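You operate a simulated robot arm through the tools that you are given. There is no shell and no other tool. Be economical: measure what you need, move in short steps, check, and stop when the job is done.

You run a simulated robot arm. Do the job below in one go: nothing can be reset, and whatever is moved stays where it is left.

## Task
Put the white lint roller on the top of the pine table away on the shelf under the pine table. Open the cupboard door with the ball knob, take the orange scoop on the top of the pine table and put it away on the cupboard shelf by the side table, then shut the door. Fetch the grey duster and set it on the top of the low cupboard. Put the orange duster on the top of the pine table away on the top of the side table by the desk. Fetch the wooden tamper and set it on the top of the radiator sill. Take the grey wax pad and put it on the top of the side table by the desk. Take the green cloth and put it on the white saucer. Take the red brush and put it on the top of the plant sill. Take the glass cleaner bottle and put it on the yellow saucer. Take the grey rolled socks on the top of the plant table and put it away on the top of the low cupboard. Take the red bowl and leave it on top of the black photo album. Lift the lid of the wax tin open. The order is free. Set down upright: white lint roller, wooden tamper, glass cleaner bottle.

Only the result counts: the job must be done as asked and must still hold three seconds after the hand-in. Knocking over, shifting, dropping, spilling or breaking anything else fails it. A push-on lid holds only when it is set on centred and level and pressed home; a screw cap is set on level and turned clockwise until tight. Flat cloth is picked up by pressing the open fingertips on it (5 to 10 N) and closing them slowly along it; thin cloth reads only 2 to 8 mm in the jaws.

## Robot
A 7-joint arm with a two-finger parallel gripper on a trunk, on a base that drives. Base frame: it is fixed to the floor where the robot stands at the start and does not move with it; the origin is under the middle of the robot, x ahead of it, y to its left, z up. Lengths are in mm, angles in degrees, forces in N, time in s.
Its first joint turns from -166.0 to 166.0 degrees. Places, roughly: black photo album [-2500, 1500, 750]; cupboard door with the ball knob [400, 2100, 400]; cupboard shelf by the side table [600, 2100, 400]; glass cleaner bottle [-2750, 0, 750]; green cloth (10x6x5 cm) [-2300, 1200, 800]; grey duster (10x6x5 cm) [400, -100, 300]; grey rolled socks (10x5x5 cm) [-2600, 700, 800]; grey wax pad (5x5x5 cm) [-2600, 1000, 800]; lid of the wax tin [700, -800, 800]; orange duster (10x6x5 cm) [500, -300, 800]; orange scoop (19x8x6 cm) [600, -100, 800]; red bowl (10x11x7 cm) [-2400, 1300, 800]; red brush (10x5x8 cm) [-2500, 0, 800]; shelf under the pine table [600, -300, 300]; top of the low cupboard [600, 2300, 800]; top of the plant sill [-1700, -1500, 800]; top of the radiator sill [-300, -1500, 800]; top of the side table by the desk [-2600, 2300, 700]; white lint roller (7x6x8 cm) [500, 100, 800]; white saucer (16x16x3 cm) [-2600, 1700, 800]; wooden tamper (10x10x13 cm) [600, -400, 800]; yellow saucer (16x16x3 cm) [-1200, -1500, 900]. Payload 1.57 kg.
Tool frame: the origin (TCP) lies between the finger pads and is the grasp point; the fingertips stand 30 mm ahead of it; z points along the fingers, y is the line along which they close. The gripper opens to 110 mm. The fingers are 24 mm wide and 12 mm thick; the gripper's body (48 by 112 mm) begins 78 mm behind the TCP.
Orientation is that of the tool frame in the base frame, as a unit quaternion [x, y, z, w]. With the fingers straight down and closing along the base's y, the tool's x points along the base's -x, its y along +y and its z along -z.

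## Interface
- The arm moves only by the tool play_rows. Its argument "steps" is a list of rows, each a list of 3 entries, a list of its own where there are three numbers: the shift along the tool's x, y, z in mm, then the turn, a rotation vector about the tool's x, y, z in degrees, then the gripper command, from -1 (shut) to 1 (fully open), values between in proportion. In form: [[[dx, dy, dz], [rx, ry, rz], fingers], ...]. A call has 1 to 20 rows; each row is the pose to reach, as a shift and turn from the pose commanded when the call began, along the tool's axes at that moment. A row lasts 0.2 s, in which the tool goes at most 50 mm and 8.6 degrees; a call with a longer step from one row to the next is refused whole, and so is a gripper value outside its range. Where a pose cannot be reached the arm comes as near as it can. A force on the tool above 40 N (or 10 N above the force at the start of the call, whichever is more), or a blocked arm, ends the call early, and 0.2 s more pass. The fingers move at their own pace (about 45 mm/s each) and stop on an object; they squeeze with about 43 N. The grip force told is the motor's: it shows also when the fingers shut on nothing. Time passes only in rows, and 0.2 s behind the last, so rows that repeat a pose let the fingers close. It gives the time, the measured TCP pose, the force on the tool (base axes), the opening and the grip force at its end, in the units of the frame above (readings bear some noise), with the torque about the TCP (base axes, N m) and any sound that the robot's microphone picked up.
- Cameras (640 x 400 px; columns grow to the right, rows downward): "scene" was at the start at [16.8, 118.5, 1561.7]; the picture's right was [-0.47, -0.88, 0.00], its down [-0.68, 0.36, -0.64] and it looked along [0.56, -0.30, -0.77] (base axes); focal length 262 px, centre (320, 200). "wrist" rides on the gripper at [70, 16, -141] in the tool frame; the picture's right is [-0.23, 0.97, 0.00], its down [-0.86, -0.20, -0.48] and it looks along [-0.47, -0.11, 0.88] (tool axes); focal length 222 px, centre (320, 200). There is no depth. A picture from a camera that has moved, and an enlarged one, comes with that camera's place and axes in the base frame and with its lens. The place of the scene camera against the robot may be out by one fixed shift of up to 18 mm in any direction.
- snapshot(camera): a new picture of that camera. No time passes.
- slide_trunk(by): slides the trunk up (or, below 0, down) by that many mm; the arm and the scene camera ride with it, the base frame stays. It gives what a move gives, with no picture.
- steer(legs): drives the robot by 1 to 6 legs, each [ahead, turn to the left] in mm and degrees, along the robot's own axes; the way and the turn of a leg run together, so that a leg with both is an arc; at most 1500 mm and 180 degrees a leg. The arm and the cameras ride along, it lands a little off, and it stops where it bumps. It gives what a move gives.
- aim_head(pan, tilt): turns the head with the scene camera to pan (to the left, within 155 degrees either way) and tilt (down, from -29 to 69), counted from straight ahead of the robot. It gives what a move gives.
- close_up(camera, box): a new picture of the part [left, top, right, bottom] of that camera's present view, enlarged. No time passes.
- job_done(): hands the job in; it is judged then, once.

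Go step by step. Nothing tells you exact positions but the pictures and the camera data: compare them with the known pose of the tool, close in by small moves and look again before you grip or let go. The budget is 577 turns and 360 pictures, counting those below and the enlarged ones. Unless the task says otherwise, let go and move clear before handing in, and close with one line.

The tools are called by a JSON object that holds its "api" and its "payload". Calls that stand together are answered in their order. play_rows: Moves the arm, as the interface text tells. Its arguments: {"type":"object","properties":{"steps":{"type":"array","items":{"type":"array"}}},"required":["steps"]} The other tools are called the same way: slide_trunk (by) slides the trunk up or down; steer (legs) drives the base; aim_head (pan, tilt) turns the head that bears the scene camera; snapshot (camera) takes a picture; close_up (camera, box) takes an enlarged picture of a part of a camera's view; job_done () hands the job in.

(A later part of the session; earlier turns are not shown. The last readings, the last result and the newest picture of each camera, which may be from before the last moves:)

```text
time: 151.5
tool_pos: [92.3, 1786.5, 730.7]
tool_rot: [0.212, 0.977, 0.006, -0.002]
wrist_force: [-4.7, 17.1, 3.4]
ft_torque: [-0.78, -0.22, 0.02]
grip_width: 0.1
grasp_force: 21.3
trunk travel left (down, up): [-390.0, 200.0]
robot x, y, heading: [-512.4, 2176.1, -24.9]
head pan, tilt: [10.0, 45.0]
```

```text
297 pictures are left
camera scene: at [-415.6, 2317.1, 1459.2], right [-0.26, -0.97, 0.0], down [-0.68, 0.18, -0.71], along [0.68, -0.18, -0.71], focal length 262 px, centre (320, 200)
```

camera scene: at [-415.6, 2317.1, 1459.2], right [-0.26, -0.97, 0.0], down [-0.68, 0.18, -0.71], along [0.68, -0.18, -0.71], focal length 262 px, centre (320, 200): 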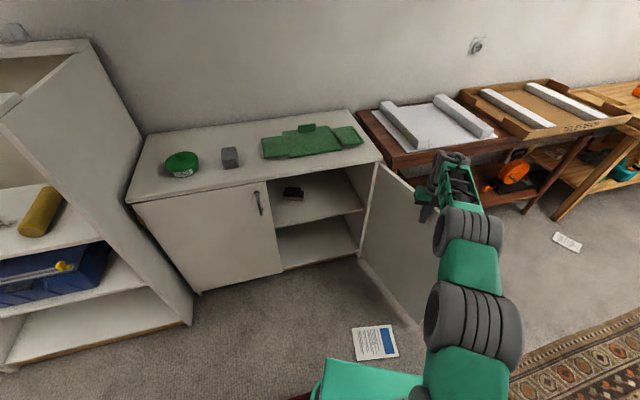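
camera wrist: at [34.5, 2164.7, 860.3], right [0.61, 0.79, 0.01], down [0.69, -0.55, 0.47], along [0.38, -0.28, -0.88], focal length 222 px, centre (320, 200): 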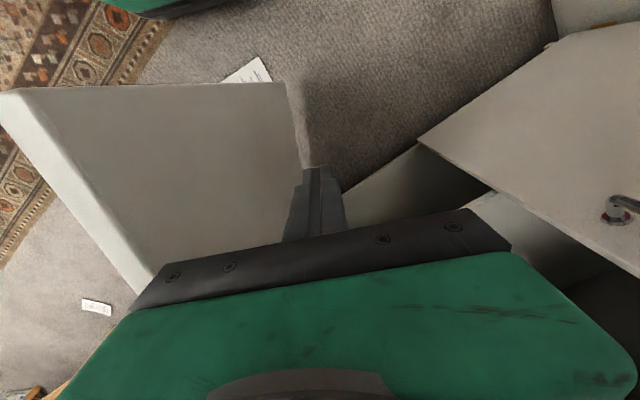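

Door is wide open. Zoom into the compartment to plan the scoop's spot.

{"api": "close_up", "payload": {"camera": "scene", "box": [250, 140, 400, 280]}}

```text
2.86 times, centred on (325, 210) of scene
camera zoom: at [-415.6, 2317.1, 1459.2], right [-0.26, -0.97, 0.0], down [-0.68, 0.18, -0.71], along [0.68, -0.18, -0.71], focal length 749 px, centre (306, 171)
```

zoom: 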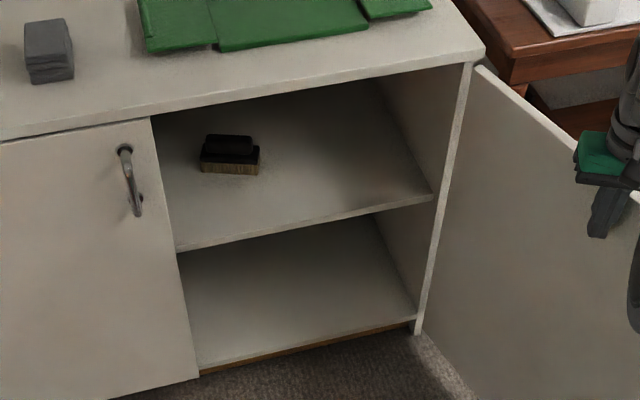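

Shelf z≈460, free area x 410–600, y 1850–2120. Retract the arm and drive back for the scoop.

{"api": "play_rows", "payload": {"steps": [[[5, 15, -20], [0, 0, 0], -1], [[5, 15, -60], [0, 0, 0], -1], [[5, 15, -100], [0, 0, 0], -1], [[5, 15, -150], [0, 0, 0], -1], [[45, 15, -170], [0, 0, 0], -1], [[90, 15, -180], [0, 0, 0], -1], [[135, 15, -180], [0, 0, 0], 0], [[180, 15, -180], [0, 0, 0], 0.5], [[220, 15, -180], [0, 0, 0], 0.5], [[260, 15, -180], [0, 0, 0], 0.5]]}}

{"api": "steer", "payload": {"legs": [[-300, 0], [0, -65], [1200, 0], [1190, 0], [0, 90]]}}

{"api": "aim_head", "payload": {"pan": 0, "tilt": 40}}

{"api": "snapshot", "payload": {"camera": "scene"}}

```text
time: 153.7
tool_pos: [-139.2, 1904.3, 909.6]
tool_rot: [0.215, 0.977, 0.006, 0.0]
wrist_force: [0.7, -1.5, 0.7]
ft_torque: [-0.04, 0.0, 0.02]
grip_width: 82.6
grasp_force: 0.3
trunk travel left (down, up): [-390.0, 200.0]
robot x, y, heading: [-514.1, 2171.4, -24.9]
head pan, tilt: [10.0, 45.0]
```

```text
time: 173.7
tool_pos: [-313.4, -172.2, 908.9]
tool_rot: [-0.005, 1.0, 0.006, -0.002]
wrist_force: [-1.1, -0.9, -0.1]
ft_torque: [-0.03, -0.01, 0.0]
grip_width: 82.4
grasp_force: 0.1
trunk travel left (down, up): [-390.0, 200.0]
robot x, y, heading: [-766.8, -87.0, 0.2]
head pan, tilt: [10.0, 45.0]
```

```text
time: 174.4
tool_pos: [-311.8, -173.3, 909.4]
tool_rot: [-0.006, 1.0, 0.006, -0.002]
wrist_force: [-0.7, -0.6, 0.0]
ft_torque: [-0.02, 0.01, 0.01]
grip_width: 82.4
grasp_force: 0.1
trunk travel left (down, up): [-390.0, 200.0]
robot x, y, heading: [-766.7, -85.2, 0.1]
head pan, tilt: [0.0, 40.0]
```

```text
295 pictures are left
camera scene: at [-732.6, 63.1, 1466.4], right [0.0, -1.0, 0.0], down [-0.64, 0.0, -0.77], along [0.77, 0.0, -0.64], focal length 262 px, centre (320, 200)
```

scene: 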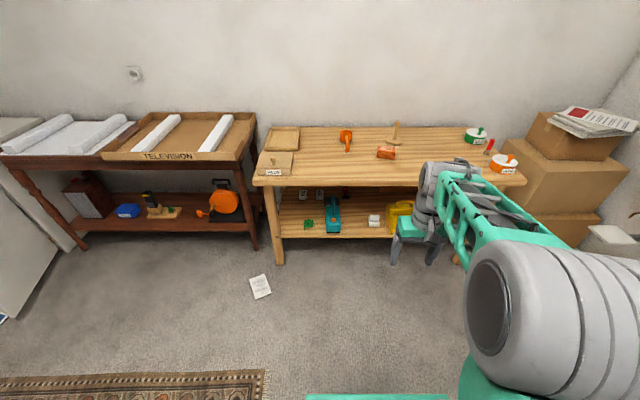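

{"api": "slide_trunk", "payload": {"by": 110}}

{"api": "steer", "payload": {"legs": [[770, 0]]}}

{"api": "play_rows", "payload": {"steps": [[[0, 30, 20], [0, -8, 0], 0.5], [[0, 60, 40], [0, -16, 0], 0.5], [[0, 70, 60], [0, -24, 0], 0.5], [[0, 70, 60], [0, -32, 0], 0.5], [[0, 70, 60], [0, -40, 0], 0.5], [[0, 70, 60], [0, -45, 0], 0.5], [[0, 70, 60], [0, -45, 0], 0.5]]}}

{"api": "snapshot", "payload": {"camera": "wrist"}}

{"api": "snapshot", "payload": {"camera": "scene"}}

```text
time: 175.8
tool_pos: [-312.6, -172.0, 1019.4]
tool_rot: [-0.005, 1.0, 0.005, -0.001]
wrist_force: [0.2, -0.1, -0.6]
ft_torque: [0.0, 0.02, 0.02]
grip_width: 82.5
grasp_force: 0.0
trunk travel left (down, up): [-500.0, 90.0]
robot x, y, heading: [-769.2, -90.2, 0.0]
head pan, tilt: [0.0, 40.0]
```

```text
time: 180.0
tool_pos: [462.5, -164.9, 1018.2]
tool_rot: [-0.007, 1.0, 0.006, -0.002]
wrist_force: [0.7, -1.0, -0.2]
ft_torque: [-0.01, -0.02, 0.0]
grip_width: 82.5
grasp_force: 0.1
trunk travel left (down, up): [-500.0, 90.0]
robot x, y, heading: [8.9, -82.0, 0.3]
head pan, tilt: [0.0, 40.0]
```

```text
time: 181.6
tool_pos: [461.5, -93.2, 960.9]
tool_rot: [-0.005, 0.924, 0.008, 0.381]
wrist_force: [0.1, -0.1, 0.4]
ft_torque: [0.04, 0.03, -0.01]
grip_width: 82.5
grasp_force: 0.0
trunk travel left (down, up): [-500.0, 90.0]
robot x, y, heading: [8.7, -84.8, 0.6]
head pan, tilt: [0.0, 40.0]
```

```text
294 pictures are left
camera wrist: at [312.3, -79.3, 1012.7], right [0.15, 0.97, 0.17], down [0.27, -0.21, 0.94], along [0.95, -0.09, -0.3], focal length 222 px, centre (320, 200)
```

wrist: 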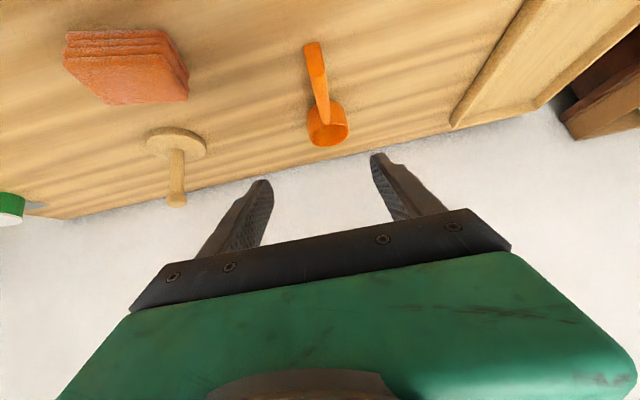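

```text
293 pictures are left
camera scene: at [41.4, 68.3, 1576.4], right [0.01, -1.0, 0.0], down [-0.64, -0.01, -0.77], along [0.77, 0.01, -0.64], focal length 262 px, centre (320, 200)
```

scene: 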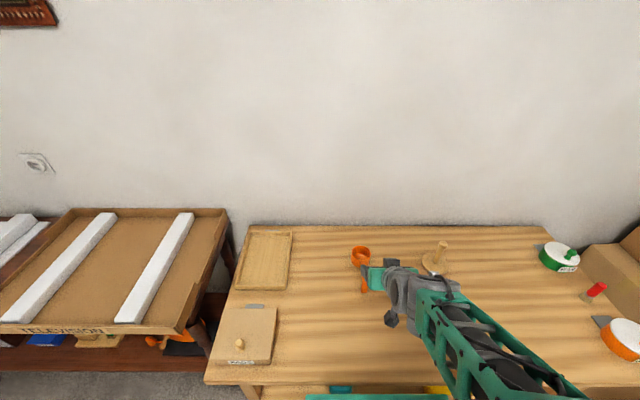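

{"api": "close_up", "payload": {"camera": "wrist", "box": [270, 30, 380, 150]}}

{"api": "close_up", "payload": {"camera": "scene", "box": [335, 235, 395, 305]}}

```text
3.33 times, centred on (325, 90) of wrist
camera zoom: at [312.3, -79.3, 1012.7], right [0.15, 0.97, 0.17], down [0.27, -0.21, 0.94], along [0.95, -0.09, -0.3], focal length 740 px, centre (303, 567)
```

zoom: 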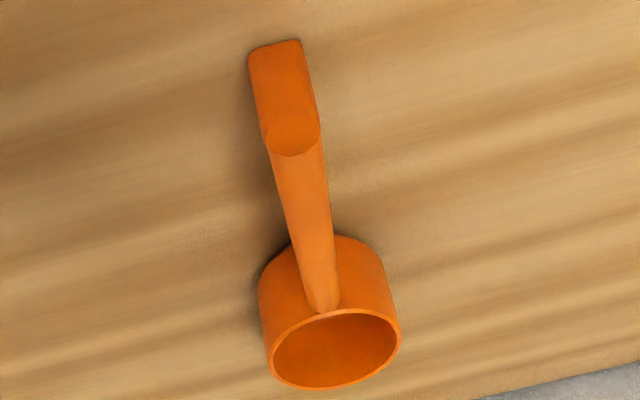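

```text
5.71 times, centred on (365, 270) of scene
camera zoom: at [41.4, 68.3, 1576.4], right [0.01, -1.0, 0.0], down [-0.64, -0.01, -0.77], along [0.77, 0.01, -0.64], focal length 1497 px, centre (63, -200)
```

zoom: 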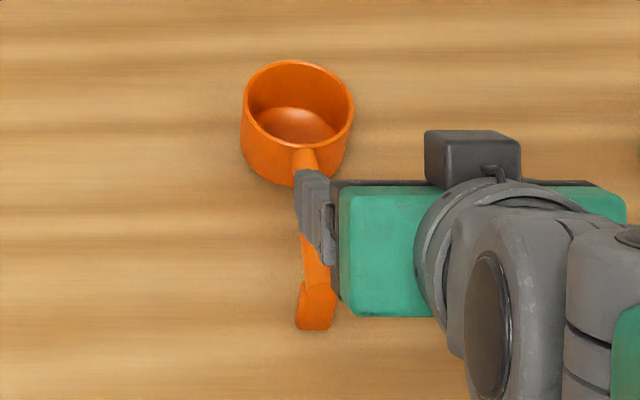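

Scoop's handle runs along x at y≈-75, z≈785, from x≈525 to the bowl at 605. I'll grip the handle at x≈565.

{"api": "play_rows", "payload": {"steps": [[[25, 9, 20], [0, 0, 0], 0.2], [[53, 18, 50], [0, 0, 0], 0], [[53, 18, 90], [0, 0, 0], -0.1], [[53, 18, 130], [0, 0, 0], -0.1], [[53, 18, 150], [0, 0, 0], -0.1], [[53, 18, 150], [0, 0, 0], -0.1]]}}

{"api": "snapshot", "payload": {"camera": "wrist"}}

```text
time: 183.0
tool_pos: [528.2, -70.5, 818.5]
tool_rot: [-0.004, 0.924, 0.008, 0.382]
wrist_force: [-0.4, -0.4, 0.2]
ft_torque: [0.01, 0.0, -0.03]
grip_width: 49.5
grasp_force: 0.1
trunk travel left (down, up): [-500.0, 90.0]
robot x, y, heading: [8.7, -85.7, 0.4]
head pan, tilt: [0.0, 40.0]
```

```text
290 pictures are left
camera wrist: at [379.4, -55.9, 871.6], right [0.15, 0.97, 0.17], down [0.27, -0.21, 0.94], along [0.95, -0.09, -0.3], focal length 222 px, centre (320, 200)
```

wrist: 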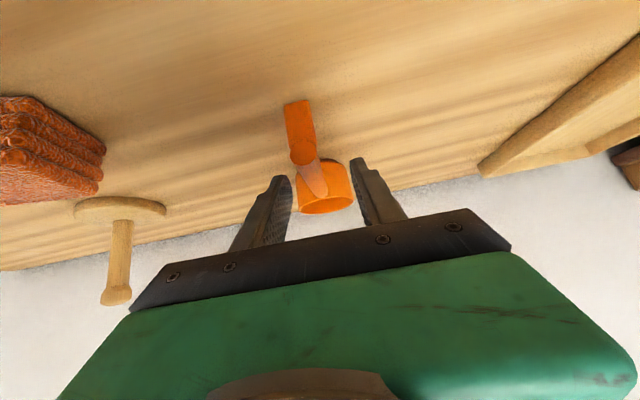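

{"api": "play_rows", "payload": {"steps": [[[0, -5.5, 0], [0, 0, 0], -0.1], [[0, -5.5, 25], [0, 0, 0], -0.1], [[0, -5.5, 50], [0, 0, 0], -0.1], [[0, -5.5, 50], [0, 0, 0], -0.3], [[0, -5.5, 50], [0, 0, 0], -0.6], [[0, -5.5, 50], [0, 0, 0], -1], [[0, -5.5, 50], [0, 0, 0], -1]]}}

{"api": "snapshot", "payload": {"camera": "wrist"}}

```text
time: 184.6
tool_pos: [565.1, -75.7, 781.0]
tool_rot: [-0.005, 0.925, 0.008, 0.38]
wrist_force: [0.0, 0.0, 0.1]
ft_torque: [0.03, 0.04, 0.0]
grip_width: 17.1
grasp_force: 27.2
trunk travel left (down, up): [-500.0, 90.0]
robot x, y, heading: [9.0, -83.5, 0.6]
head pan, tilt: [0.0, 40.0]
```

```text
289 pictures are left
camera wrist: at [415.1, -61.5, 834.1], right [0.15, 0.97, 0.17], down [0.27, -0.21, 0.94], along [0.95, -0.09, -0.3], focal length 222 px, centre (320, 200)
```

wrist: 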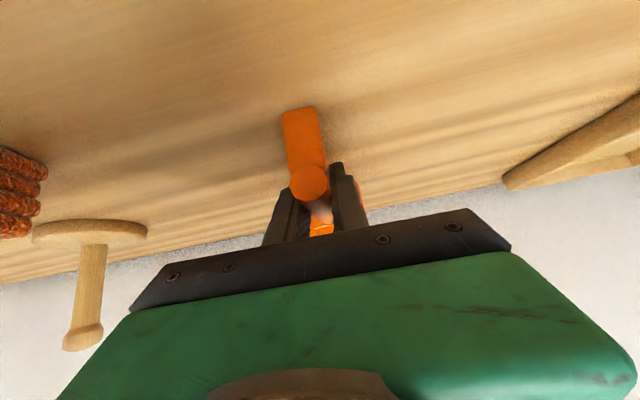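

Gripped the handle. Lift and check, then drive to the cupboard.

{"api": "play_rows", "payload": {"steps": [[[0, 0, 0], [0, 0, 0], -1], [[-10, 0, -10], [0, 0, 0], -1], [[-30, 0, -30], [0, 0, 0], -1], [[-60, 0, -60], [0, 0, 0], -1], [[-85, 0, -95], [0, 0, 0], -1], [[-85, 0, -135], [0, 0, 0], -1], [[-70, 0, -175], [0, 0, 0], -1], [[-70, 0, -175], [0, 0, 0], -1]]}}

{"api": "snapshot", "payload": {"camera": "wrist"}}

{"api": "snapshot", "payload": {"camera": "scene"}}

```text
time: 186.4
tool_pos: [490.2, -79.8, 953.1]
tool_rot: [-0.004, 0.924, 0.008, 0.381]
wrist_force: [0.2, -0.5, 0.6]
ft_torque: [0.03, -0.02, 0.06]
grip_width: 17.0
grasp_force: 32.1
trunk travel left (down, up): [-500.0, 90.0]
robot x, y, heading: [7.2, -82.3, 0.3]
head pan, tilt: [0.0, 40.0]
```

```text
288 pictures are left
camera wrist: at [341.2, -65.8, 1006.8], right [0.15, 0.97, 0.17], down [0.27, -0.21, 0.94], along [0.95, -0.09, -0.3], focal length 222 px, centre (320, 200)
```

wrist: 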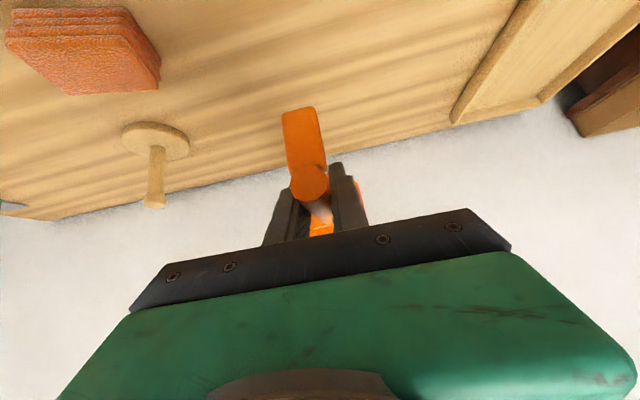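

```text
287 pictures are left
camera scene: at [41.1, 68.4, 1576.4], right [0.01, -1.0, 0.0], down [-0.64, -0.01, -0.77], along [0.77, 0.01, -0.64], focal length 262 px, centre (320, 200)
```

scene: 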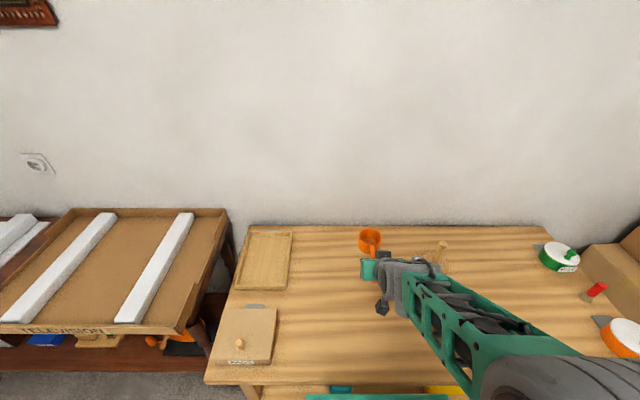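

Scoop is held level. Drive back to in front of the cupboard.

{"api": "steer", "payload": {"legs": [[-760, 0], [0, 90], [1170, 0], [1160, 0], [0, -90]]}}

{"api": "slide_trunk", "payload": {"by": -350}}

{"api": "aim_head", "payload": {"pan": -10, "tilt": 35}}

{"api": "snapshot", "payload": {"camera": "scene"}}

{"api": "snapshot", "payload": {"camera": "wrist"}}

```text
time: 209.3
tool_pos: [-340.9, 2235.1, 953.4]
tool_rot: [-0.003, 0.925, 0.007, 0.381]
wrist_force: [0.1, 1.0, -0.5]
ft_torque: [0.02, 0.04, -0.03]
grip_width: 17.1
grasp_force: 31.8
trunk travel left (down, up): [-500.0, 90.0]
robot x, y, heading: [-819.8, 2234.7, 0.2]
head pan, tilt: [0.0, 40.0]
```

```text
time: 212.7
tool_pos: [-340.9, 2233.7, 603.3]
tool_rot: [-0.003, 0.924, 0.007, 0.381]
wrist_force: [-0.1, -0.5, -0.9]
ft_torque: [-0.01, 0.04, 0.01]
grip_width: 17.2
grasp_force: 31.9
trunk travel left (down, up): [-150.0, 440.0]
robot x, y, heading: [-822.7, 2234.1, 0.5]
head pan, tilt: [0.0, 40.0]
```

```text
time: 213.4
tool_pos: [-339.2, 2233.3, 602.7]
tool_rot: [-0.003, 0.925, 0.007, 0.381]
wrist_force: [-0.8, 0.4, -1.1]
ft_torque: [-0.01, 0.01, -0.05]
grip_width: 17.0
grasp_force: 32.0
trunk travel left (down, up): [-150.0, 440.0]
robot x, y, heading: [-820.5, 2236.2, 0.5]
head pan, tilt: [-10.0, 35.0]
```

```text
286 pictures are left
camera scene: at [-786.7, 2369.3, 1234.0], right [-0.17, -0.99, 0.0], down [-0.57, 0.1, -0.82], along [0.81, -0.14, -0.57], focal length 262 px, centre (320, 200)
```

scene: 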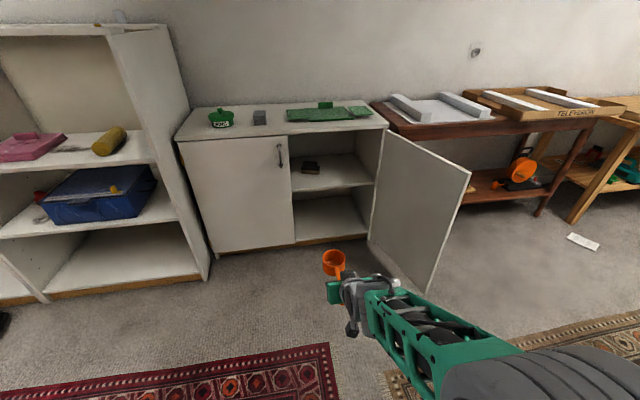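

```text
285 pictures are left
camera wrist: at [-488.9, 2249.1, 656.6], right [0.15, 0.97, 0.17], down [0.27, -0.21, 0.94], along [0.95, -0.1, -0.3], focal length 222 px, centre (320, 200)
```

wrist: 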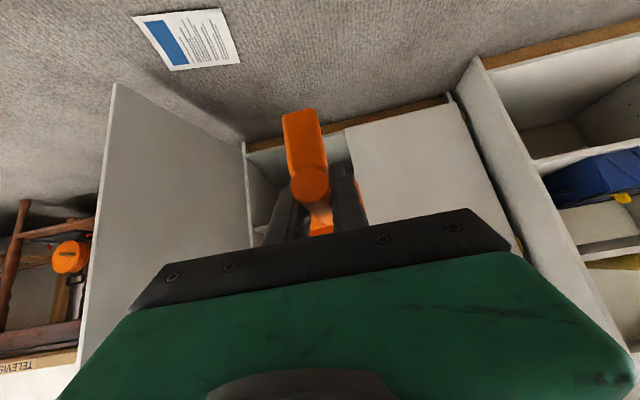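

{"api": "close_up", "payload": {"camera": "scene", "box": [270, 100, 400, 260]}}

```text
2.50 times, centred on (335, 180) of scene
camera zoom: at [-786.7, 2369.3, 1234.0], right [-0.17, -0.99, 0.0], down [-0.57, 0.1, -0.82], along [0.81, -0.14, -0.57], focal length 655 px, centre (282, 250)
```

zoom: 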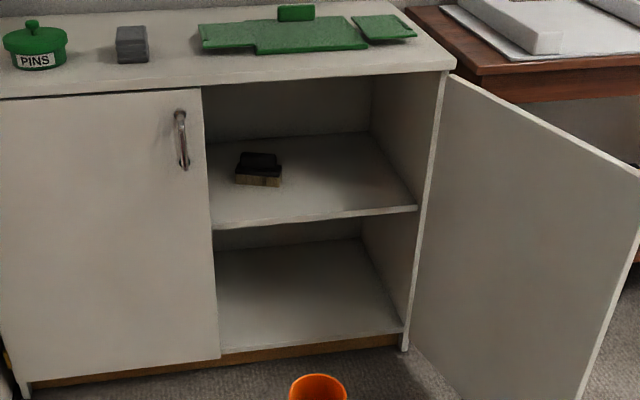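

Shelf ~z 475. Shift the arm to y≈2060, lower slightly and drive in.

{"api": "slide_trunk", "payload": {"by": -40}}

{"api": "play_rows", "payload": {"steps": [[[0, -40, 0], [0, 0, 0], -1], [[0, -80, 0], [0, 0, 0], -1], [[0, -120, 0], [0, 0, 0], -1], [[0, -160, 0], [0, 0, 0], -1], [[0, -175, 0], [0, 0, 0], -1], [[0, -175, 0], [0, 0, 0], -1]]}}

{"api": "steer", "payload": {"legs": [[670, 0]]}}

{"api": "snapshot", "payload": {"camera": "scene"}}

{"api": "snapshot", "payload": {"camera": "wrist"}}

```text
time: 214.3
tool_pos: [-339.8, 2235.5, 563.0]
tool_rot: [-0.003, 0.925, 0.007, 0.381]
wrist_force: [-0.3, -0.1, -1.1]
ft_torque: [-0.04, 0.03, 0.0]
grip_width: 16.9
grasp_force: 32.1
trunk travel left (down, up): [-110.0, 480.0]
robot x, y, heading: [-816.6, 2234.8, 0.3]
head pan, tilt: [-10.0, 35.0]
```

```text
time: 215.7
tool_pos: [-337.0, 2058.3, 563.2]
tool_rot: [-0.003, 0.925, 0.008, 0.381]
wrist_force: [0.4, 0.0, -0.5]
ft_torque: [0.01, 0.04, -0.04]
grip_width: 17.0
grasp_force: 32.2
trunk travel left (down, up): [-110.0, 480.0]
robot x, y, heading: [-824.9, 2232.9, 0.1]
head pan, tilt: [-10.0, 35.0]
```

```text
time: 219.4
tool_pos: [326.2, 2058.6, 561.8]
tool_rot: [-0.001, 0.924, 0.007, 0.381]
wrist_force: [0.1, 0.7, -0.6]
ft_torque: [0.0, 0.03, 0.01]
grip_width: 17.1
grasp_force: 32.4
trunk travel left (down, up): [-110.0, 480.0]
robot x, y, heading: [-157.4, 2232.7, -0.0]
head pan, tilt: [-10.0, 35.0]
```

```text
283 pictures are left
camera scene: at [-121.8, 2370.5, 1194.0], right [-0.17, -0.98, 0.0], down [-0.56, 0.1, -0.82], along [0.81, -0.14, -0.57], focal length 262 px, centre (320, 200)
```

scene: 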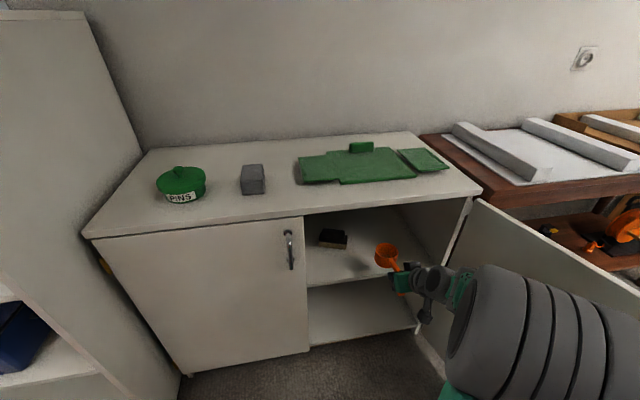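

```text
282 pictures are left
camera wrist: at [176.7, 2074.7, 615.6], right [0.16, 0.97, 0.17], down [0.27, -0.21, 0.94], along [0.95, -0.1, -0.3], focal length 222 px, centre (320, 200)
```

wrist: 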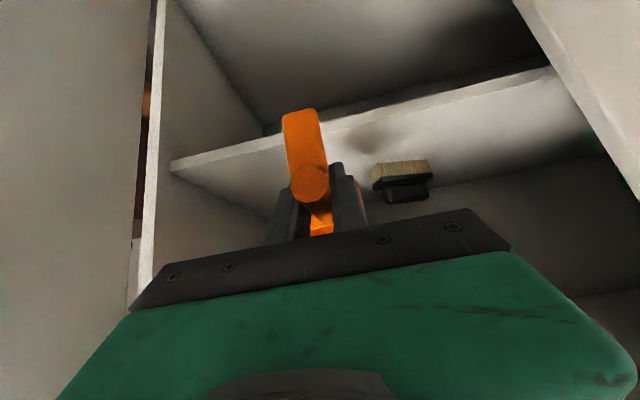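

{"api": "play_rows", "payload": {"steps": [[[-22, 0, 28], [0, 0, 0], -1], [[-44, 0, 56], [0, 0, 0], -1], [[-66, 0, 84], [0, 0, 0], -1], [[-88, 0, 112], [0, 0, 0], -1], [[-107, 0, 138], [0, 0, 0], -1], [[-107, 0, 138], [0, 0, 0], -1]]}}

{"api": "snapshot", "payload": {"camera": "scene"}}

{"api": "snapshot", "payload": {"camera": "wrist"}}

```text
time: 220.8
tool_pos: [498.4, 2060.7, 540.8]
tool_rot: [0.0, 0.925, 0.006, 0.381]
wrist_force: [0.1, 0.5, -1.0]
ft_torque: [0.02, 0.05, 0.04]
grip_width: 17.2
grasp_force: 32.6
trunk travel left (down, up): [-110.0, 480.0]
robot x, y, heading: [-158.9, 2233.8, -0.3]
head pan, tilt: [-10.0, 35.0]
```

```text
281 pictures are left
camera scene: at [-121.9, 2370.5, 1194.0], right [-0.17, -0.98, 0.0], down [-0.56, 0.1, -0.82], along [0.81, -0.14, -0.57], focal length 262 px, centre (320, 200)
```

scene: 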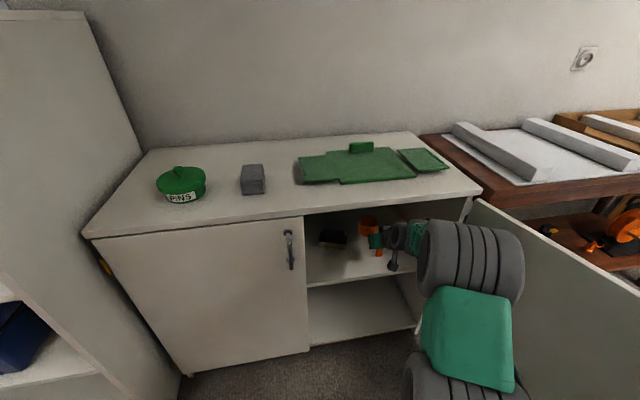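

```text
280 pictures are left
camera wrist: at [350.0, 2076.2, 593.3], right [0.16, 0.97, 0.17], down [0.27, -0.21, 0.94], along [0.95, -0.1, -0.3], focal length 222 px, centre (320, 200)
```

wrist: 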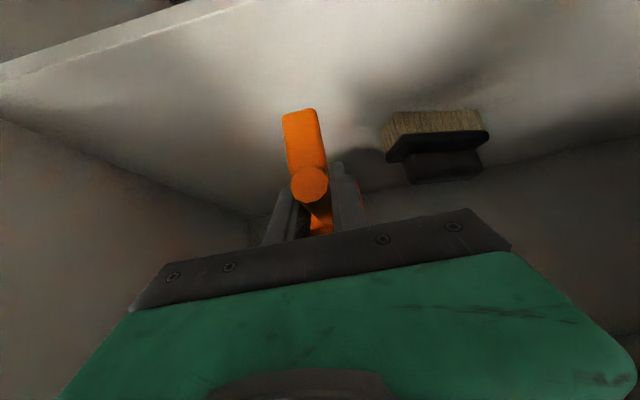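

{"api": "play_rows", "payload": {"steps": [[[7, 0, 7], [0, 0, 0], -1], [[14, 0, 14], [0, 0, 0], -1], [[18, 0, 18], [0, 0, 0], -1], [[21, 0, 21], [0, 0, 0], -1], [[23, 0, 23], [0, 0, 0], -1], [[25, 0, 25], [0, 0, 0], -1], [[27, 0, 27], [0, 0, 0], -1], [[29, 0, 29], [0, 0, 0], -1], [[31, 0, 31], [0, 0, 0], -1], [[33, 0, 33], [0, 0, 0], -1], [[35, 0, 35], [0, 0, 0], -1], [[37, 0, 37], [0, 0, 0], -1]]}}

```text
time: 223.4
tool_pos: [498.3, 2060.5, 489.7]
tool_rot: [-0.001, 0.924, 0.006, 0.382]
wrist_force: [-0.9, -0.3, 4.5]
ft_torque: [0.02, -0.53, -0.03]
grip_width: 17.0
grasp_force: 32.8
trunk travel left (down, up): [-110.0, 480.0]
robot x, y, heading: [-159.0, 2233.5, 0.3]
head pan, tilt: [-10.0, 35.0]
```

{"api": "play_rows", "payload": {"steps": [[[1, 0, 1], [0, 0, 0], -1], [[2, 0, 2], [0, 0, 0], -1], [[2, 0, 2], [0, 0, 0], -1]]}}

{"api": "snapshot", "payload": {"camera": "wrist"}}

```text
time: 224.2
tool_pos: [500.7, 2060.3, 489.6]
tool_rot: [-0.001, 0.923, 0.005, 0.385]
wrist_force: [-4.2, 1.6, 24.9]
ft_torque: [0.01, 0.46, 0.0]
grip_width: 16.8
grasp_force: 32.5
trunk travel left (down, up): [-110.0, 480.0]
robot x, y, heading: [-155.1, 2233.8, 0.2]
head pan, tilt: [-10.0, 35.0]
```

```text
279 pictures are left
camera wrist: at [350.0, 2076.4, 540.8], right [0.15, 0.97, 0.17], down [0.26, -0.21, 0.94], along [0.95, -0.1, -0.29], focal length 222 px, centre (320, 200)
```

wrist: 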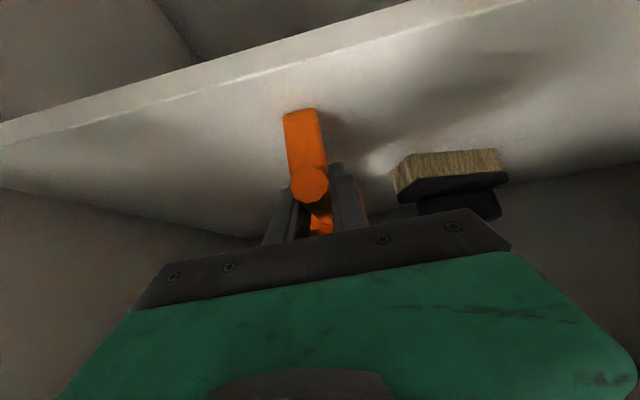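

Firmly down. Release and retreat along the tool axis.

{"api": "play_rows", "payload": {"steps": [[[-1, 0, -1], [0, 0, 0], -1], [[-1, 0, -1], [0, 0, 0], -0.5], [[-1, 0, -1], [0, 0, 0], -0.1], [[-1, 0, -1], [0, 0, 0], -0.1], [[-1, 0, -20], [0, 0, 0], -0.1], [[-1, 0, -50], [0, 0, 0], -0.1], [[5, 0, -90], [0, 0, 0], -0.1], [[30, 0, -125], [0, 0, 0], -0.1], [[55, 0, -155], [0, 0, 0], -0.1], [[80, 0, -185], [0, 0, 0], -0.1], [[100, 0, -210], [0, 0, 0], -0.1]]}}

{"api": "snapshot", "payload": {"camera": "wrist"}}

{"api": "snapshot", "payload": {"camera": "scene"}}

```text
time: 226.6
tool_pos: [280.4, 2057.2, 563.6]
tool_rot: [0.0, 0.925, 0.006, 0.381]
wrist_force: [0.4, -0.3, 0.7]
ft_torque: [0.0, -0.01, 0.03]
grip_width: 49.6
grasp_force: 0.1
trunk travel left (down, up): [-110.0, 480.0]
robot x, y, heading: [-158.5, 2231.3, -0.1]
head pan, tilt: [-10.0, 35.0]
```

```text
278 pictures are left
camera wrist: at [131.0, 2073.6, 616.4], right [0.16, 0.97, 0.17], down [0.27, -0.21, 0.94], along [0.95, -0.1, -0.3], focal length 222 px, centre (320, 200)
```

wrist: 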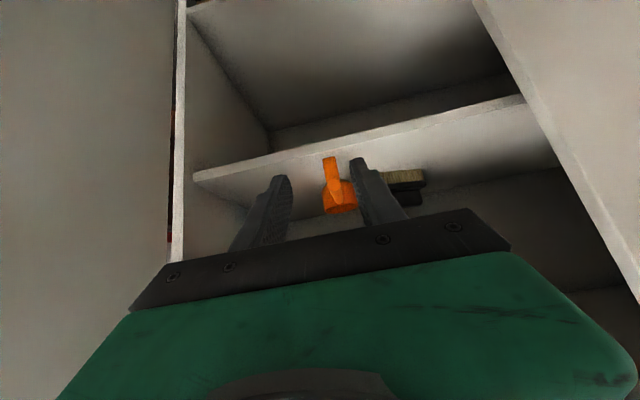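

```text
277 pictures are left
camera scene: at [-121.6, 2370.4, 1194.0], right [-0.17, -0.98, 0.0], down [-0.56, 0.1, -0.82], along [0.81, -0.14, -0.57], focal length 262 px, centre (320, 200)
```

scene: 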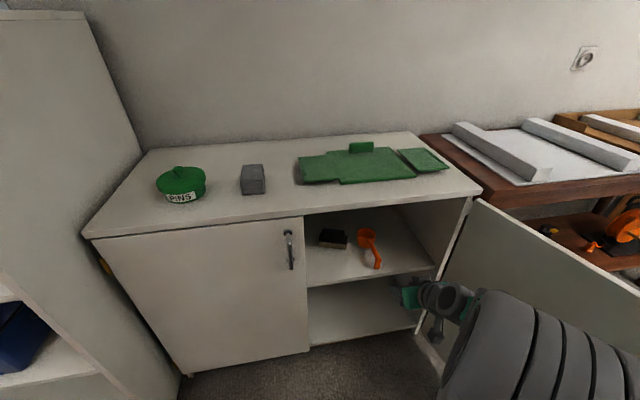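

Scoop is on the shelf. Now to shut the door: back up, raise, bring the tool pointing down, and go around to the door's outer side.

{"api": "steer", "payload": {"legs": [[-180, 0]]}}

{"api": "slide_trunk", "payload": {"by": 320}}

{"api": "play_rows", "payload": {"steps": [[[0, 0, 0], [0, 8, 0], -0.5], [[0, 0, 0], [0, 16, 0], -1], [[0, 0, 0], [0, 24, 0], -1], [[0, 0, 0], [0, 32, 0], -1], [[0, 0, 0], [0, 40, 0], -1], [[0, 0, 0], [0, 45, 0], -1], [[0, 0, 0], [0, 45, 0], -1]]}}

{"api": "aim_head", "payload": {"pan": -25, "tilt": 40}}

{"api": "snapshot", "payload": {"camera": "scene"}}

```text
time: 228.1
tool_pos: [99.1, 2058.3, 562.5]
tool_rot: [-0.001, 0.924, 0.006, 0.381]
wrist_force: [-0.1, -0.1, -0.6]
ft_torque: [0.01, -0.01, 0.0]
grip_width: 49.5
grasp_force: 0.1
trunk travel left (down, up): [-110.0, 480.0]
robot x, y, heading: [-340.1, 2233.9, -0.1]
head pan, tilt: [-10.0, 35.0]
```

```text
time: 231.2
tool_pos: [99.4, 2057.3, 883.2]
tool_rot: [-0.001, 0.924, 0.006, 0.382]
wrist_force: [-0.2, -0.1, 0.4]
ft_torque: [-0.01, 0.01, 0.02]
grip_width: 49.6
grasp_force: 0.0
trunk travel left (down, up): [-430.0, 160.0]
robot x, y, heading: [-337.9, 2236.4, -0.0]
head pan, tilt: [-10.0, 35.0]
```

```text
time: 232.8
tool_pos: [99.6, 2056.6, 883.5]
tool_rot: [-0.002, 1.0, 0.005, -0.002]
wrist_force: [-0.1, -1.0, 0.3]
ft_torque: [0.03, 0.01, -0.03]
grip_width: 0.0
grasp_force: 21.5
trunk travel left (down, up): [-430.0, 160.0]
robot x, y, heading: [-337.9, 2233.1, -0.1]
head pan, tilt: [-10.0, 35.0]
```

```text
time: 233.6
tool_pos: [99.7, 2058.5, 882.1]
tool_rot: [-0.002, 1.0, 0.005, -0.002]
wrist_force: [0.3, 0.5, 0.1]
ft_torque: [0.0, -0.02, 0.04]
grip_width: 0.0
grasp_force: 21.8
trunk travel left (down, up): [-430.0, 160.0]
robot x, y, heading: [-337.4, 2235.8, -0.2]
head pan, tilt: [-25.0, 40.0]
```

```text
276 pictures are left
camera scene: at [-312.5, 2350.0, 1506.5], right [-0.42, -0.91, 0.0], down [-0.58, 0.27, -0.77], along [0.69, -0.32, -0.64], focal length 262 px, centre (320, 200)
```

scene: 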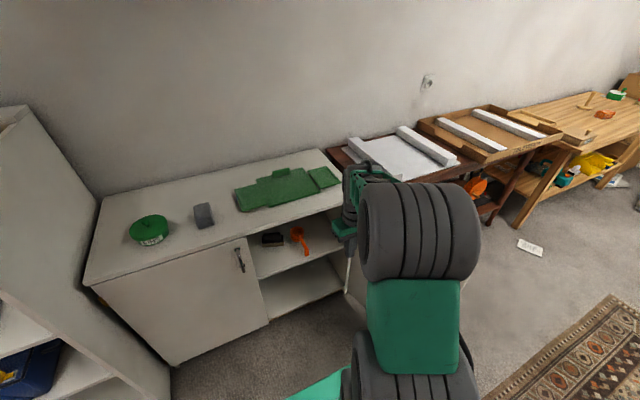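

{"api": "play_rows", "payload": {"steps": [[[8, -42, 0], [0, 0, 0], -1], [[16, -84, 0], [0, 0, 0], -1], [[24, -126, 0], [0, 0, 0], -1], [[33, -168, 0], [0, 0, 0], -1], [[41, -210, 0], [0, 0, 0], -1], [[50, -252, 0], [0, 0, 0], -1], [[58, -294, 0], [0, 0, 0], -1], [[66, -336, 0], [0, 0, 0], -1], [[73, -375, 0], [0, 0, 0], -1], [[73, -375, 0], [0, 0, 0], -1]]}}

{"api": "snapshot", "payload": {"camera": "wrist"}}

{"api": "snapshot", "payload": {"camera": "scene"}}

```text
time: 235.8
tool_pos: [30.1, 1680.1, 879.2]
tool_rot: [-0.003, 1.0, 0.006, -0.002]
wrist_force: [1.5, -1.3, 0.1]
ft_torque: [0.0, -0.01, -0.03]
grip_width: 0.1
grasp_force: 20.8
trunk travel left (down, up): [-430.0, 160.0]
robot x, y, heading: [-337.9, 2234.4, 0.1]
head pan, tilt: [-25.0, 40.0]
```

```text
275 pictures are left
camera wrist: at [-40.2, 1694.6, 1023.7], right [0.22, 0.98, 0.01], down [0.86, -0.2, 0.47], along [0.46, -0.1, -0.88], focal length 222 px, centre (320, 200)
```

wrist: 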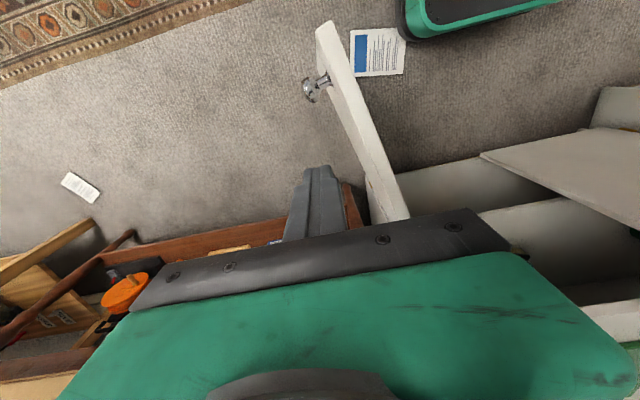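

```text
274 pictures are left
camera scene: at [-312.5, 2349.3, 1506.5], right [-0.42, -0.91, 0.0], down [-0.58, 0.27, -0.77], along [0.69, -0.32, -0.64], focal length 262 px, centre (320, 200)
```

scene: 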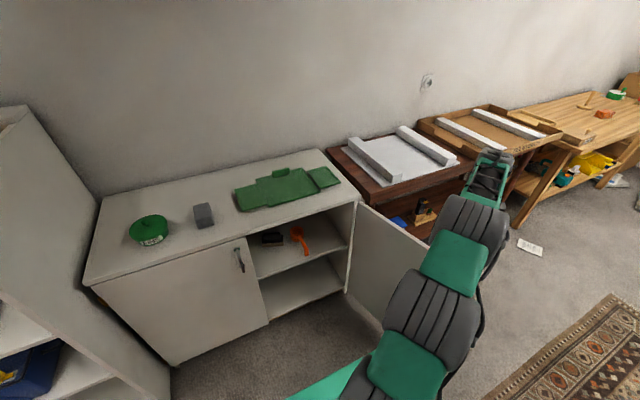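

Door sits at ~100°; my fingers are on its outer side. Lower and sweep it closed along its arc.

{"api": "play_rows", "payload": {"steps": [[[0, 0, 45], [0, 0, 0], -1], [[0, 0, 90], [0, 0, 0], -1], [[0, 0, 134], [0, 0, 0], -1], [[0, 0, 134], [0, 0, 0], -1]]}}

{"api": "play_rows", "payload": {"steps": [[[-6, 25, 0], [0, 0, 0], -1], [[-6, 45, 0], [0, 0, 0], -1], [[2, 68, 0], [0, 0, 0], -1], [[4, 90, 0], [0, 0, 0], -1], [[4, 114, 0], [0, 0, 0], -1], [[4, 138, 0], [0, 0, 0], -1], [[1, 162, 0], [0, 0, 0], -1], [[-2, 186, 0], [0, 0, 0], -1], [[-7, 210, 0], [0, 0, 0], -1], [[-13, 234, 0], [0, 0, 0], -1], [[-21, 257, 0], [0, 0, 0], -1], [[-30, 280, 0], [0, 0, 0], -1], [[-54, 324, 0], [0, 0, 0], -1], [[-82, 362, 0], [0, 0, 0], -1], [[-116, 399, 0], [0, 0, 0], -1]]}}

{"api": "snapshot", "payload": {"camera": "scene"}}

```text
time: 236.8
tool_pos: [25.6, 1681.5, 744.2]
tool_rot: [-0.003, 1.0, 0.005, -0.002]
wrist_force: [-1.0, -0.5, 0.6]
ft_torque: [0.01, -0.03, 0.0]
grip_width: 0.1
grasp_force: 21.0
trunk travel left (down, up): [-430.0, 160.0]
robot x, y, heading: [-340.9, 2233.4, -0.0]
head pan, tilt: [-25.0, 40.0]
```

```text
refused: row 13 steps farther than a row can; nothing moved
```

```text
273 pictures are left
camera scene: at [-312.4, 2349.6, 1506.5], right [-0.42, -0.91, 0.0], down [-0.58, 0.27, -0.77], along [0.69, -0.32, -0.64], focal length 262 px, centre (320, 200)
```

scene: 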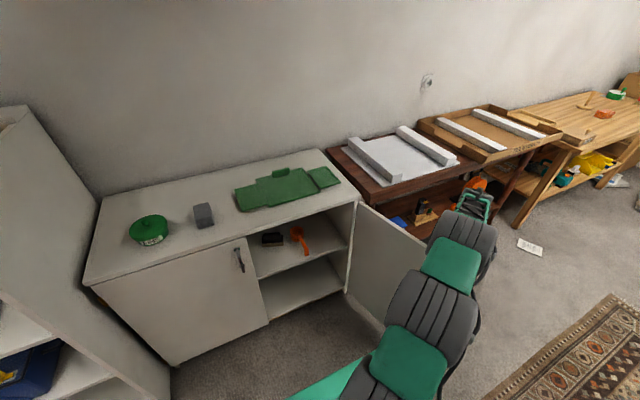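

{"api": "play_rows", "payload": {"steps": [[[-6, 25, 0], [0, 0, 0], -1], [[-6, 45, 0], [0, 0, 0], -1], [[2, 68, 0], [0, 0, 0], -1], [[4, 90, 0], [0, 0, 0], -1], [[4, 114, 0], [0, 0, 0], -1], [[4, 138, 0], [0, 0, 0], -1], [[1, 162, 0], [0, 0, 0], -1], [[-2, 186, 0], [0, 0, 0], -1], [[-7, 210, 0], [0, 0, 0], -1], [[-13, 234, 0], [0, 0, 0], -1], [[-21, 257, 0], [0, 0, 0], -1], [[-30, 280, 0], [0, 0, 0], -1], [[-42, 302, 0], [0, 0, 0], -1], [[-54, 324, 0], [0, 0, 0], -1], [[-68, 343, 0], [0, 0, 0], -1], [[-82, 362, 0], [0, 0, 0], -1], [[-116, 397, 0], [0, 0, 0], -1]]}}

{"api": "snapshot", "payload": {"camera": "scene"}}

```text
time: 240.4
tool_pos: [141.8, 2082.2, 746.7]
tool_rot: [-0.003, 1.0, 0.006, -0.002]
wrist_force: [0.2, 0.3, -0.4]
ft_torque: [0.02, 0.01, 0.0]
grip_width: 0.0
grasp_force: 21.4
trunk travel left (down, up): [-430.0, 160.0]
robot x, y, heading: [-338.0, 2237.2, -0.1]
head pan, tilt: [-25.0, 40.0]
```

```text
272 pictures are left
camera scene: at [-312.7, 2349.9, 1506.4], right [-0.42, -0.91, 0.0], down [-0.58, 0.27, -0.77], along [0.69, -0.32, -0.64], focal length 262 px, centre (320, 200)
```

scene: 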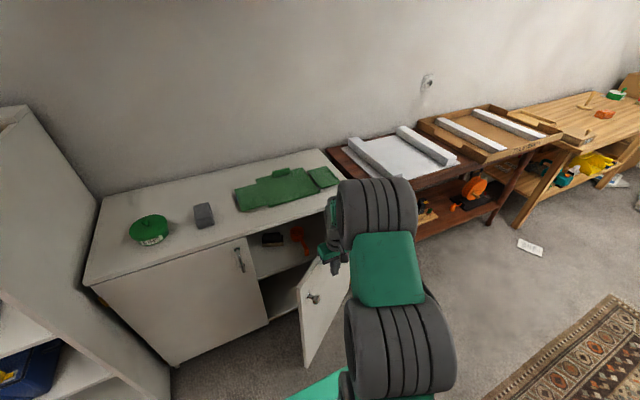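

{"api": "play_rows", "payload": {"steps": [[[-25, 18, 0], [0, 0, 0], -1], [[-50, 34, 0], [0, 0, 0], -1], [[-84, 55, 0], [0, 0, 0], -1], [[-115, 68, 0], [0, 0, 0], -1], [[-145, 78, 0], [0, 0, 0], -1], [[-175, 87, 0], [0, 0, 0], -1], [[-200, 92, 0], [0, 0, 0], -1], [[-218, 96, 0], [0, 0, 0], -1], [[-230, 98, 0], [0, 0, 0], -1], [[-238, 98, 0], [0, 0, 0], -1], [[-244, 98, 0], [0, 0, 0], -1], [[-249, 98, 0], [0, 0, 0], -1], [[-254, 98, 0], [0, 0, 0], -1], [[-258, 98, 0], [0, 0, 0], -1]]}}

{"api": "snapshot", "payload": {"camera": "scene"}}

{"api": "snapshot", "payload": {"camera": "wrist"}}

```text
time: 242.7
tool_pos: [375.0, 2181.4, 748.8]
tool_rot: [-0.003, 1.0, 0.006, -0.009]
wrist_force: [-20.2, 0.2, 11.2]
ft_torque: [-0.15, -1.2, -0.12]
grip_width: 0.3
grasp_force: 21.9
trunk travel left (down, up): [-430.0, 160.0]
robot x, y, heading: [-336.7, 2233.8, 0.1]
head pan, tilt: [-25.0, 40.0]
stopped in row 11: the force on the tool passed its limit (the readings are from after the stop); the commanded pose is now the measured one
```

```text
271 pictures are left
camera scene: at [-316.5, 2350.2, 1506.7], right [-0.42, -0.91, 0.0], down [-0.58, 0.27, -0.77], along [0.7, -0.32, -0.64], focal length 262 px, centre (320, 200)
```

scene: 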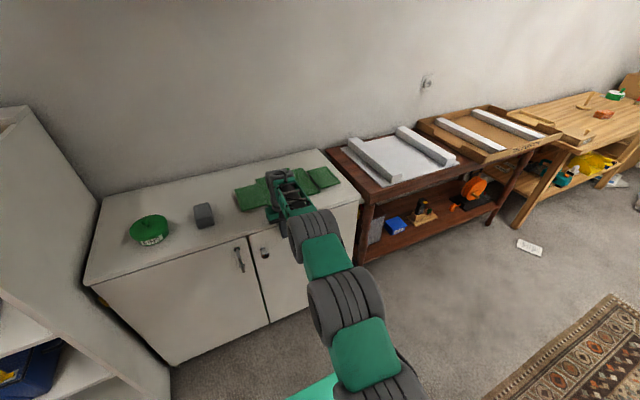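

```text
270 pictures are left
camera wrist: at [307.9, 2196.8, 893.2], right [0.22, 0.97, 0.01], down [0.86, -0.2, 0.46], along [0.45, -0.1, -0.89], focal length 222 px, centre (320, 200)
```

wrist: 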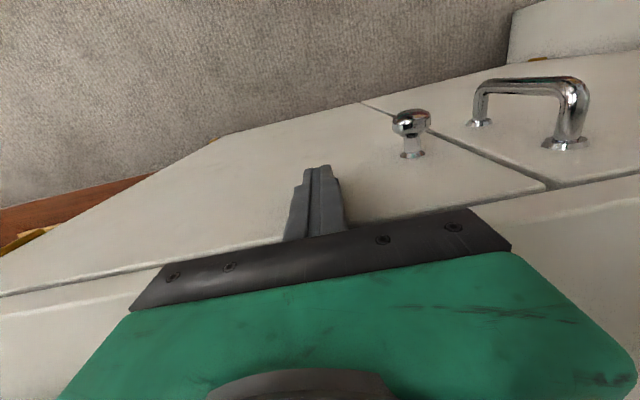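

Door looks shut. Back the arm off and check the door seam.

{"api": "play_rows", "payload": {"steps": [[[40, 0, 0], [0, 0, 0], -1], [[80, 0, -20], [0, 0, 0], -1], [[120, -20, -60], [0, 0, 0], -1], [[160, -40, -100], [0, 0, 0], -0.5], [[200, -60, -130], [0, 0, 0], 0.5], [[240, -80, -150], [0, 0, 0], 0.5], [[260, -100, -150], [0, 0, 0], 0.5]]}}

{"api": "close_up", "payload": {"camera": "scene", "box": [190, 180, 370, 340]}}

```text
refused: row 3 steps farther than a row can; nothing moved
```

```text
2.50 times, centred on (280, 260) of scene
camera zoom: at [-316.5, 2350.2, 1506.7], right [-0.42, -0.91, 0.0], down [-0.58, 0.27, -0.77], along [0.7, -0.32, -0.64], focal length 655 px, centre (420, 50)
```

zoom: 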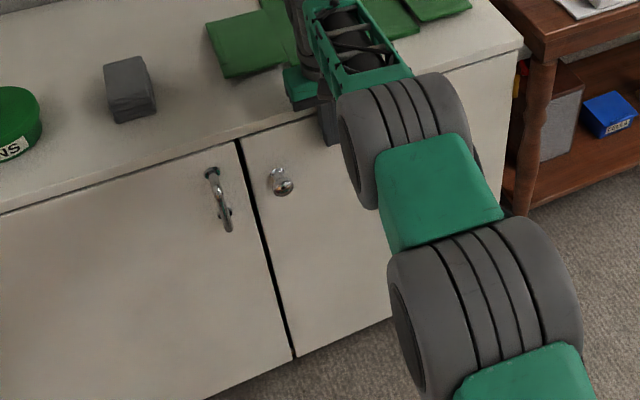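

{"api": "play_rows", "payload": {"steps": [[[40, 0, 0], [0, 0, 0], -1], [[80, 0, -15], [0, 0, 0], -1], [[110, -10, -45], [0, 0, 0], -1], [[140, -25, -80], [0, 0, 0], -0.5], [[175, -40, -110], [0, 0, 0], 0.5], [[210, -60, -135], [0, 0, 0], 0.5], [[250, -80, -150], [0, 0, 0], 0.5]]}}

{"api": "steer", "payload": {"legs": [[-450, 0], [0, -90], [1300, 0], [1310, 0], [0, 90]]}}

{"api": "slide_trunk", "payload": {"by": 70}}

{"api": "aim_head", "payload": {"pan": 0, "tilt": 40}}

{"api": "snapshot", "payload": {"camera": "scene"}}

```text
time: 244.3
tool_pos: [130.1, 2100.9, 901.5]
tool_rot: [-0.003, 1.0, 0.007, -0.008]
wrist_force: [-0.2, 0.4, -0.6]
ft_torque: [0.02, 0.03, 0.0]
grip_width: 82.8
grasp_force: 0.6
trunk travel left (down, up): [-430.0, 160.0]
robot x, y, heading: [-340.3, 2232.6, 0.2]
head pan, tilt: [-25.0, 40.0]
```

```text
time: 267.1
tool_pos: [-385.0, -585.5, 900.6]
tool_rot: [0.038, 0.999, 0.006, -0.009]
wrist_force: [-0.7, 0.0, 0.7]
ft_torque: [0.02, 0.01, -0.03]
grip_width: 82.5
grasp_force: 0.1
trunk travel left (down, up): [-430.0, 160.0]
robot x, y, heading: [-841.1, -415.8, -4.7]
head pan, tilt: [-25.0, 40.0]
```

```text
time: 268.2
tool_pos: [-384.0, -586.7, 971.6]
tool_rot: [0.037, 0.999, 0.007, -0.008]
wrist_force: [-0.1, 0.4, -0.7]
ft_torque: [0.03, 0.01, 0.02]
grip_width: 82.6
grasp_force: 0.0
trunk travel left (down, up): [-500.0, 90.0]
robot x, y, heading: [-841.0, -416.9, -4.3]
head pan, tilt: [-25.0, 40.0]
```

```text
time: 269.1
tool_pos: [-384.9, -585.0, 971.3]
tool_rot: [0.037, 0.999, 0.007, -0.008]
wrist_force: [0.4, -0.5, 0.3]
ft_torque: [0.0, 0.01, 0.0]
grip_width: 82.5
grasp_force: 0.1
trunk travel left (down, up): [-500.0, 90.0]
robot x, y, heading: [-844.4, -414.1, -4.5]
head pan, tilt: [0.0, 40.0]
```

```text
268 pictures are left
camera scene: at [-795.7, -266.5, 1576.4], right [-0.08, -1.0, 0.0], down [-0.64, 0.05, -0.77], along [0.76, -0.06, -0.64], focal length 262 px, centre (320, 200)
```

scene: 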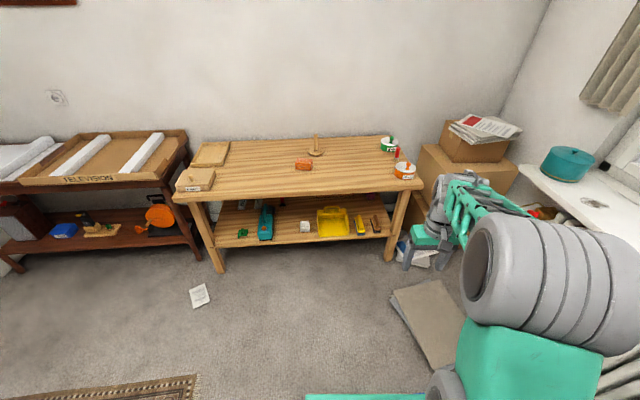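

Square up and drive to the table for the tamper.

{"api": "steer", "payload": {"legs": [[0, 4.5], [850, 0]]}}

{"api": "play_rows", "payload": {"steps": [[[-10, 40, 0], [0, 0, 0], 0.5], [[-20, 80, 0], [0, 0, 0], 0.5], [[-30, 120, 0], [0, 0, 0], 0.5], [[-40, 160, 0], [0, 0, 0], 0.5], [[-60, 200, 0], [0, 0, 0], 0.5], [[-90, 228, 0], [0, 0, 0], 0.5], [[-90, 228, 0], [0, 0, 0], 0.5]]}}

{"api": "snapshot", "payload": {"camera": "wrist"}}

{"api": "snapshot", "payload": {"camera": "scene"}}

```text
time: 274.0
tool_pos: [470.1, -551.5, 970.9]
tool_rot: [-0.002, 1.0, 0.006, -0.008]
wrist_force: [0.1, 1.2, -0.4]
ft_torque: [0.02, 0.02, 0.03]
grip_width: 82.6
grasp_force: 0.1
trunk travel left (down, up): [-500.0, 90.0]
robot x, y, heading: [0.9, -416.6, 0.0]
head pan, tilt: [0.0, 40.0]
```

```text
time: 275.6
tool_pos: [559.3, -324.3, 973.4]
tool_rot: [-0.002, 1.0, 0.006, -0.009]
wrist_force: [1.4, 0.0, -0.3]
ft_torque: [-0.03, -0.04, 0.03]
grip_width: 82.4
grasp_force: 0.0
trunk travel left (down, up): [-500.0, 90.0]
robot x, y, heading: [-3.4, -420.0, -0.1]
head pan, tilt: [0.0, 40.0]
```

```text
267 pictures are left
camera wrist: at [492.2, -308.3, 1118.2], right [0.22, 0.97, 0.01], down [0.86, -0.2, 0.46], along [0.45, -0.1, -0.89], focal length 222 px, centre (320, 200)
```

wrist: 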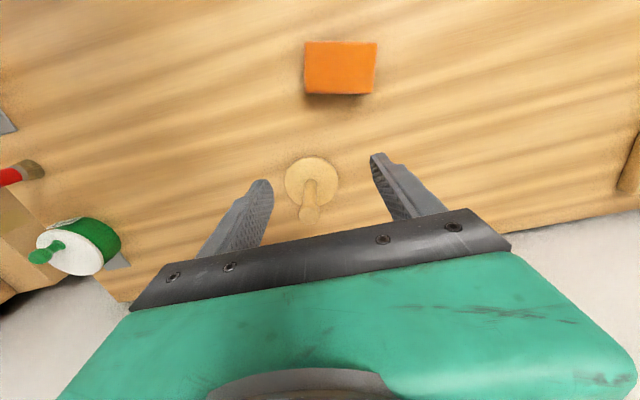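

```text
266 pictures are left
camera scene: at [35.2, -265.9, 1576.4], right [0.0, -1.0, 0.0], down [-0.64, 0.0, -0.77], along [0.77, 0.0, -0.64], focal length 262 px, centre (320, 200)
```

scene: 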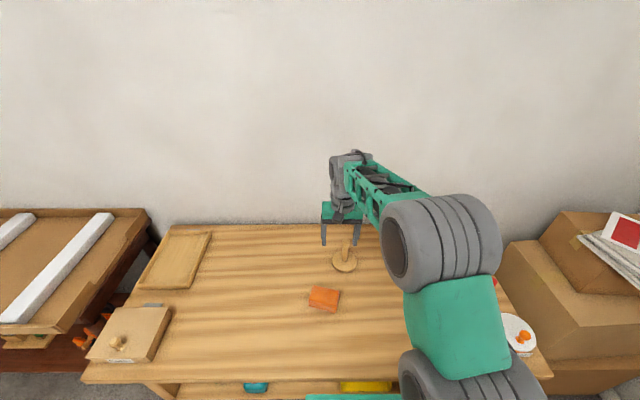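

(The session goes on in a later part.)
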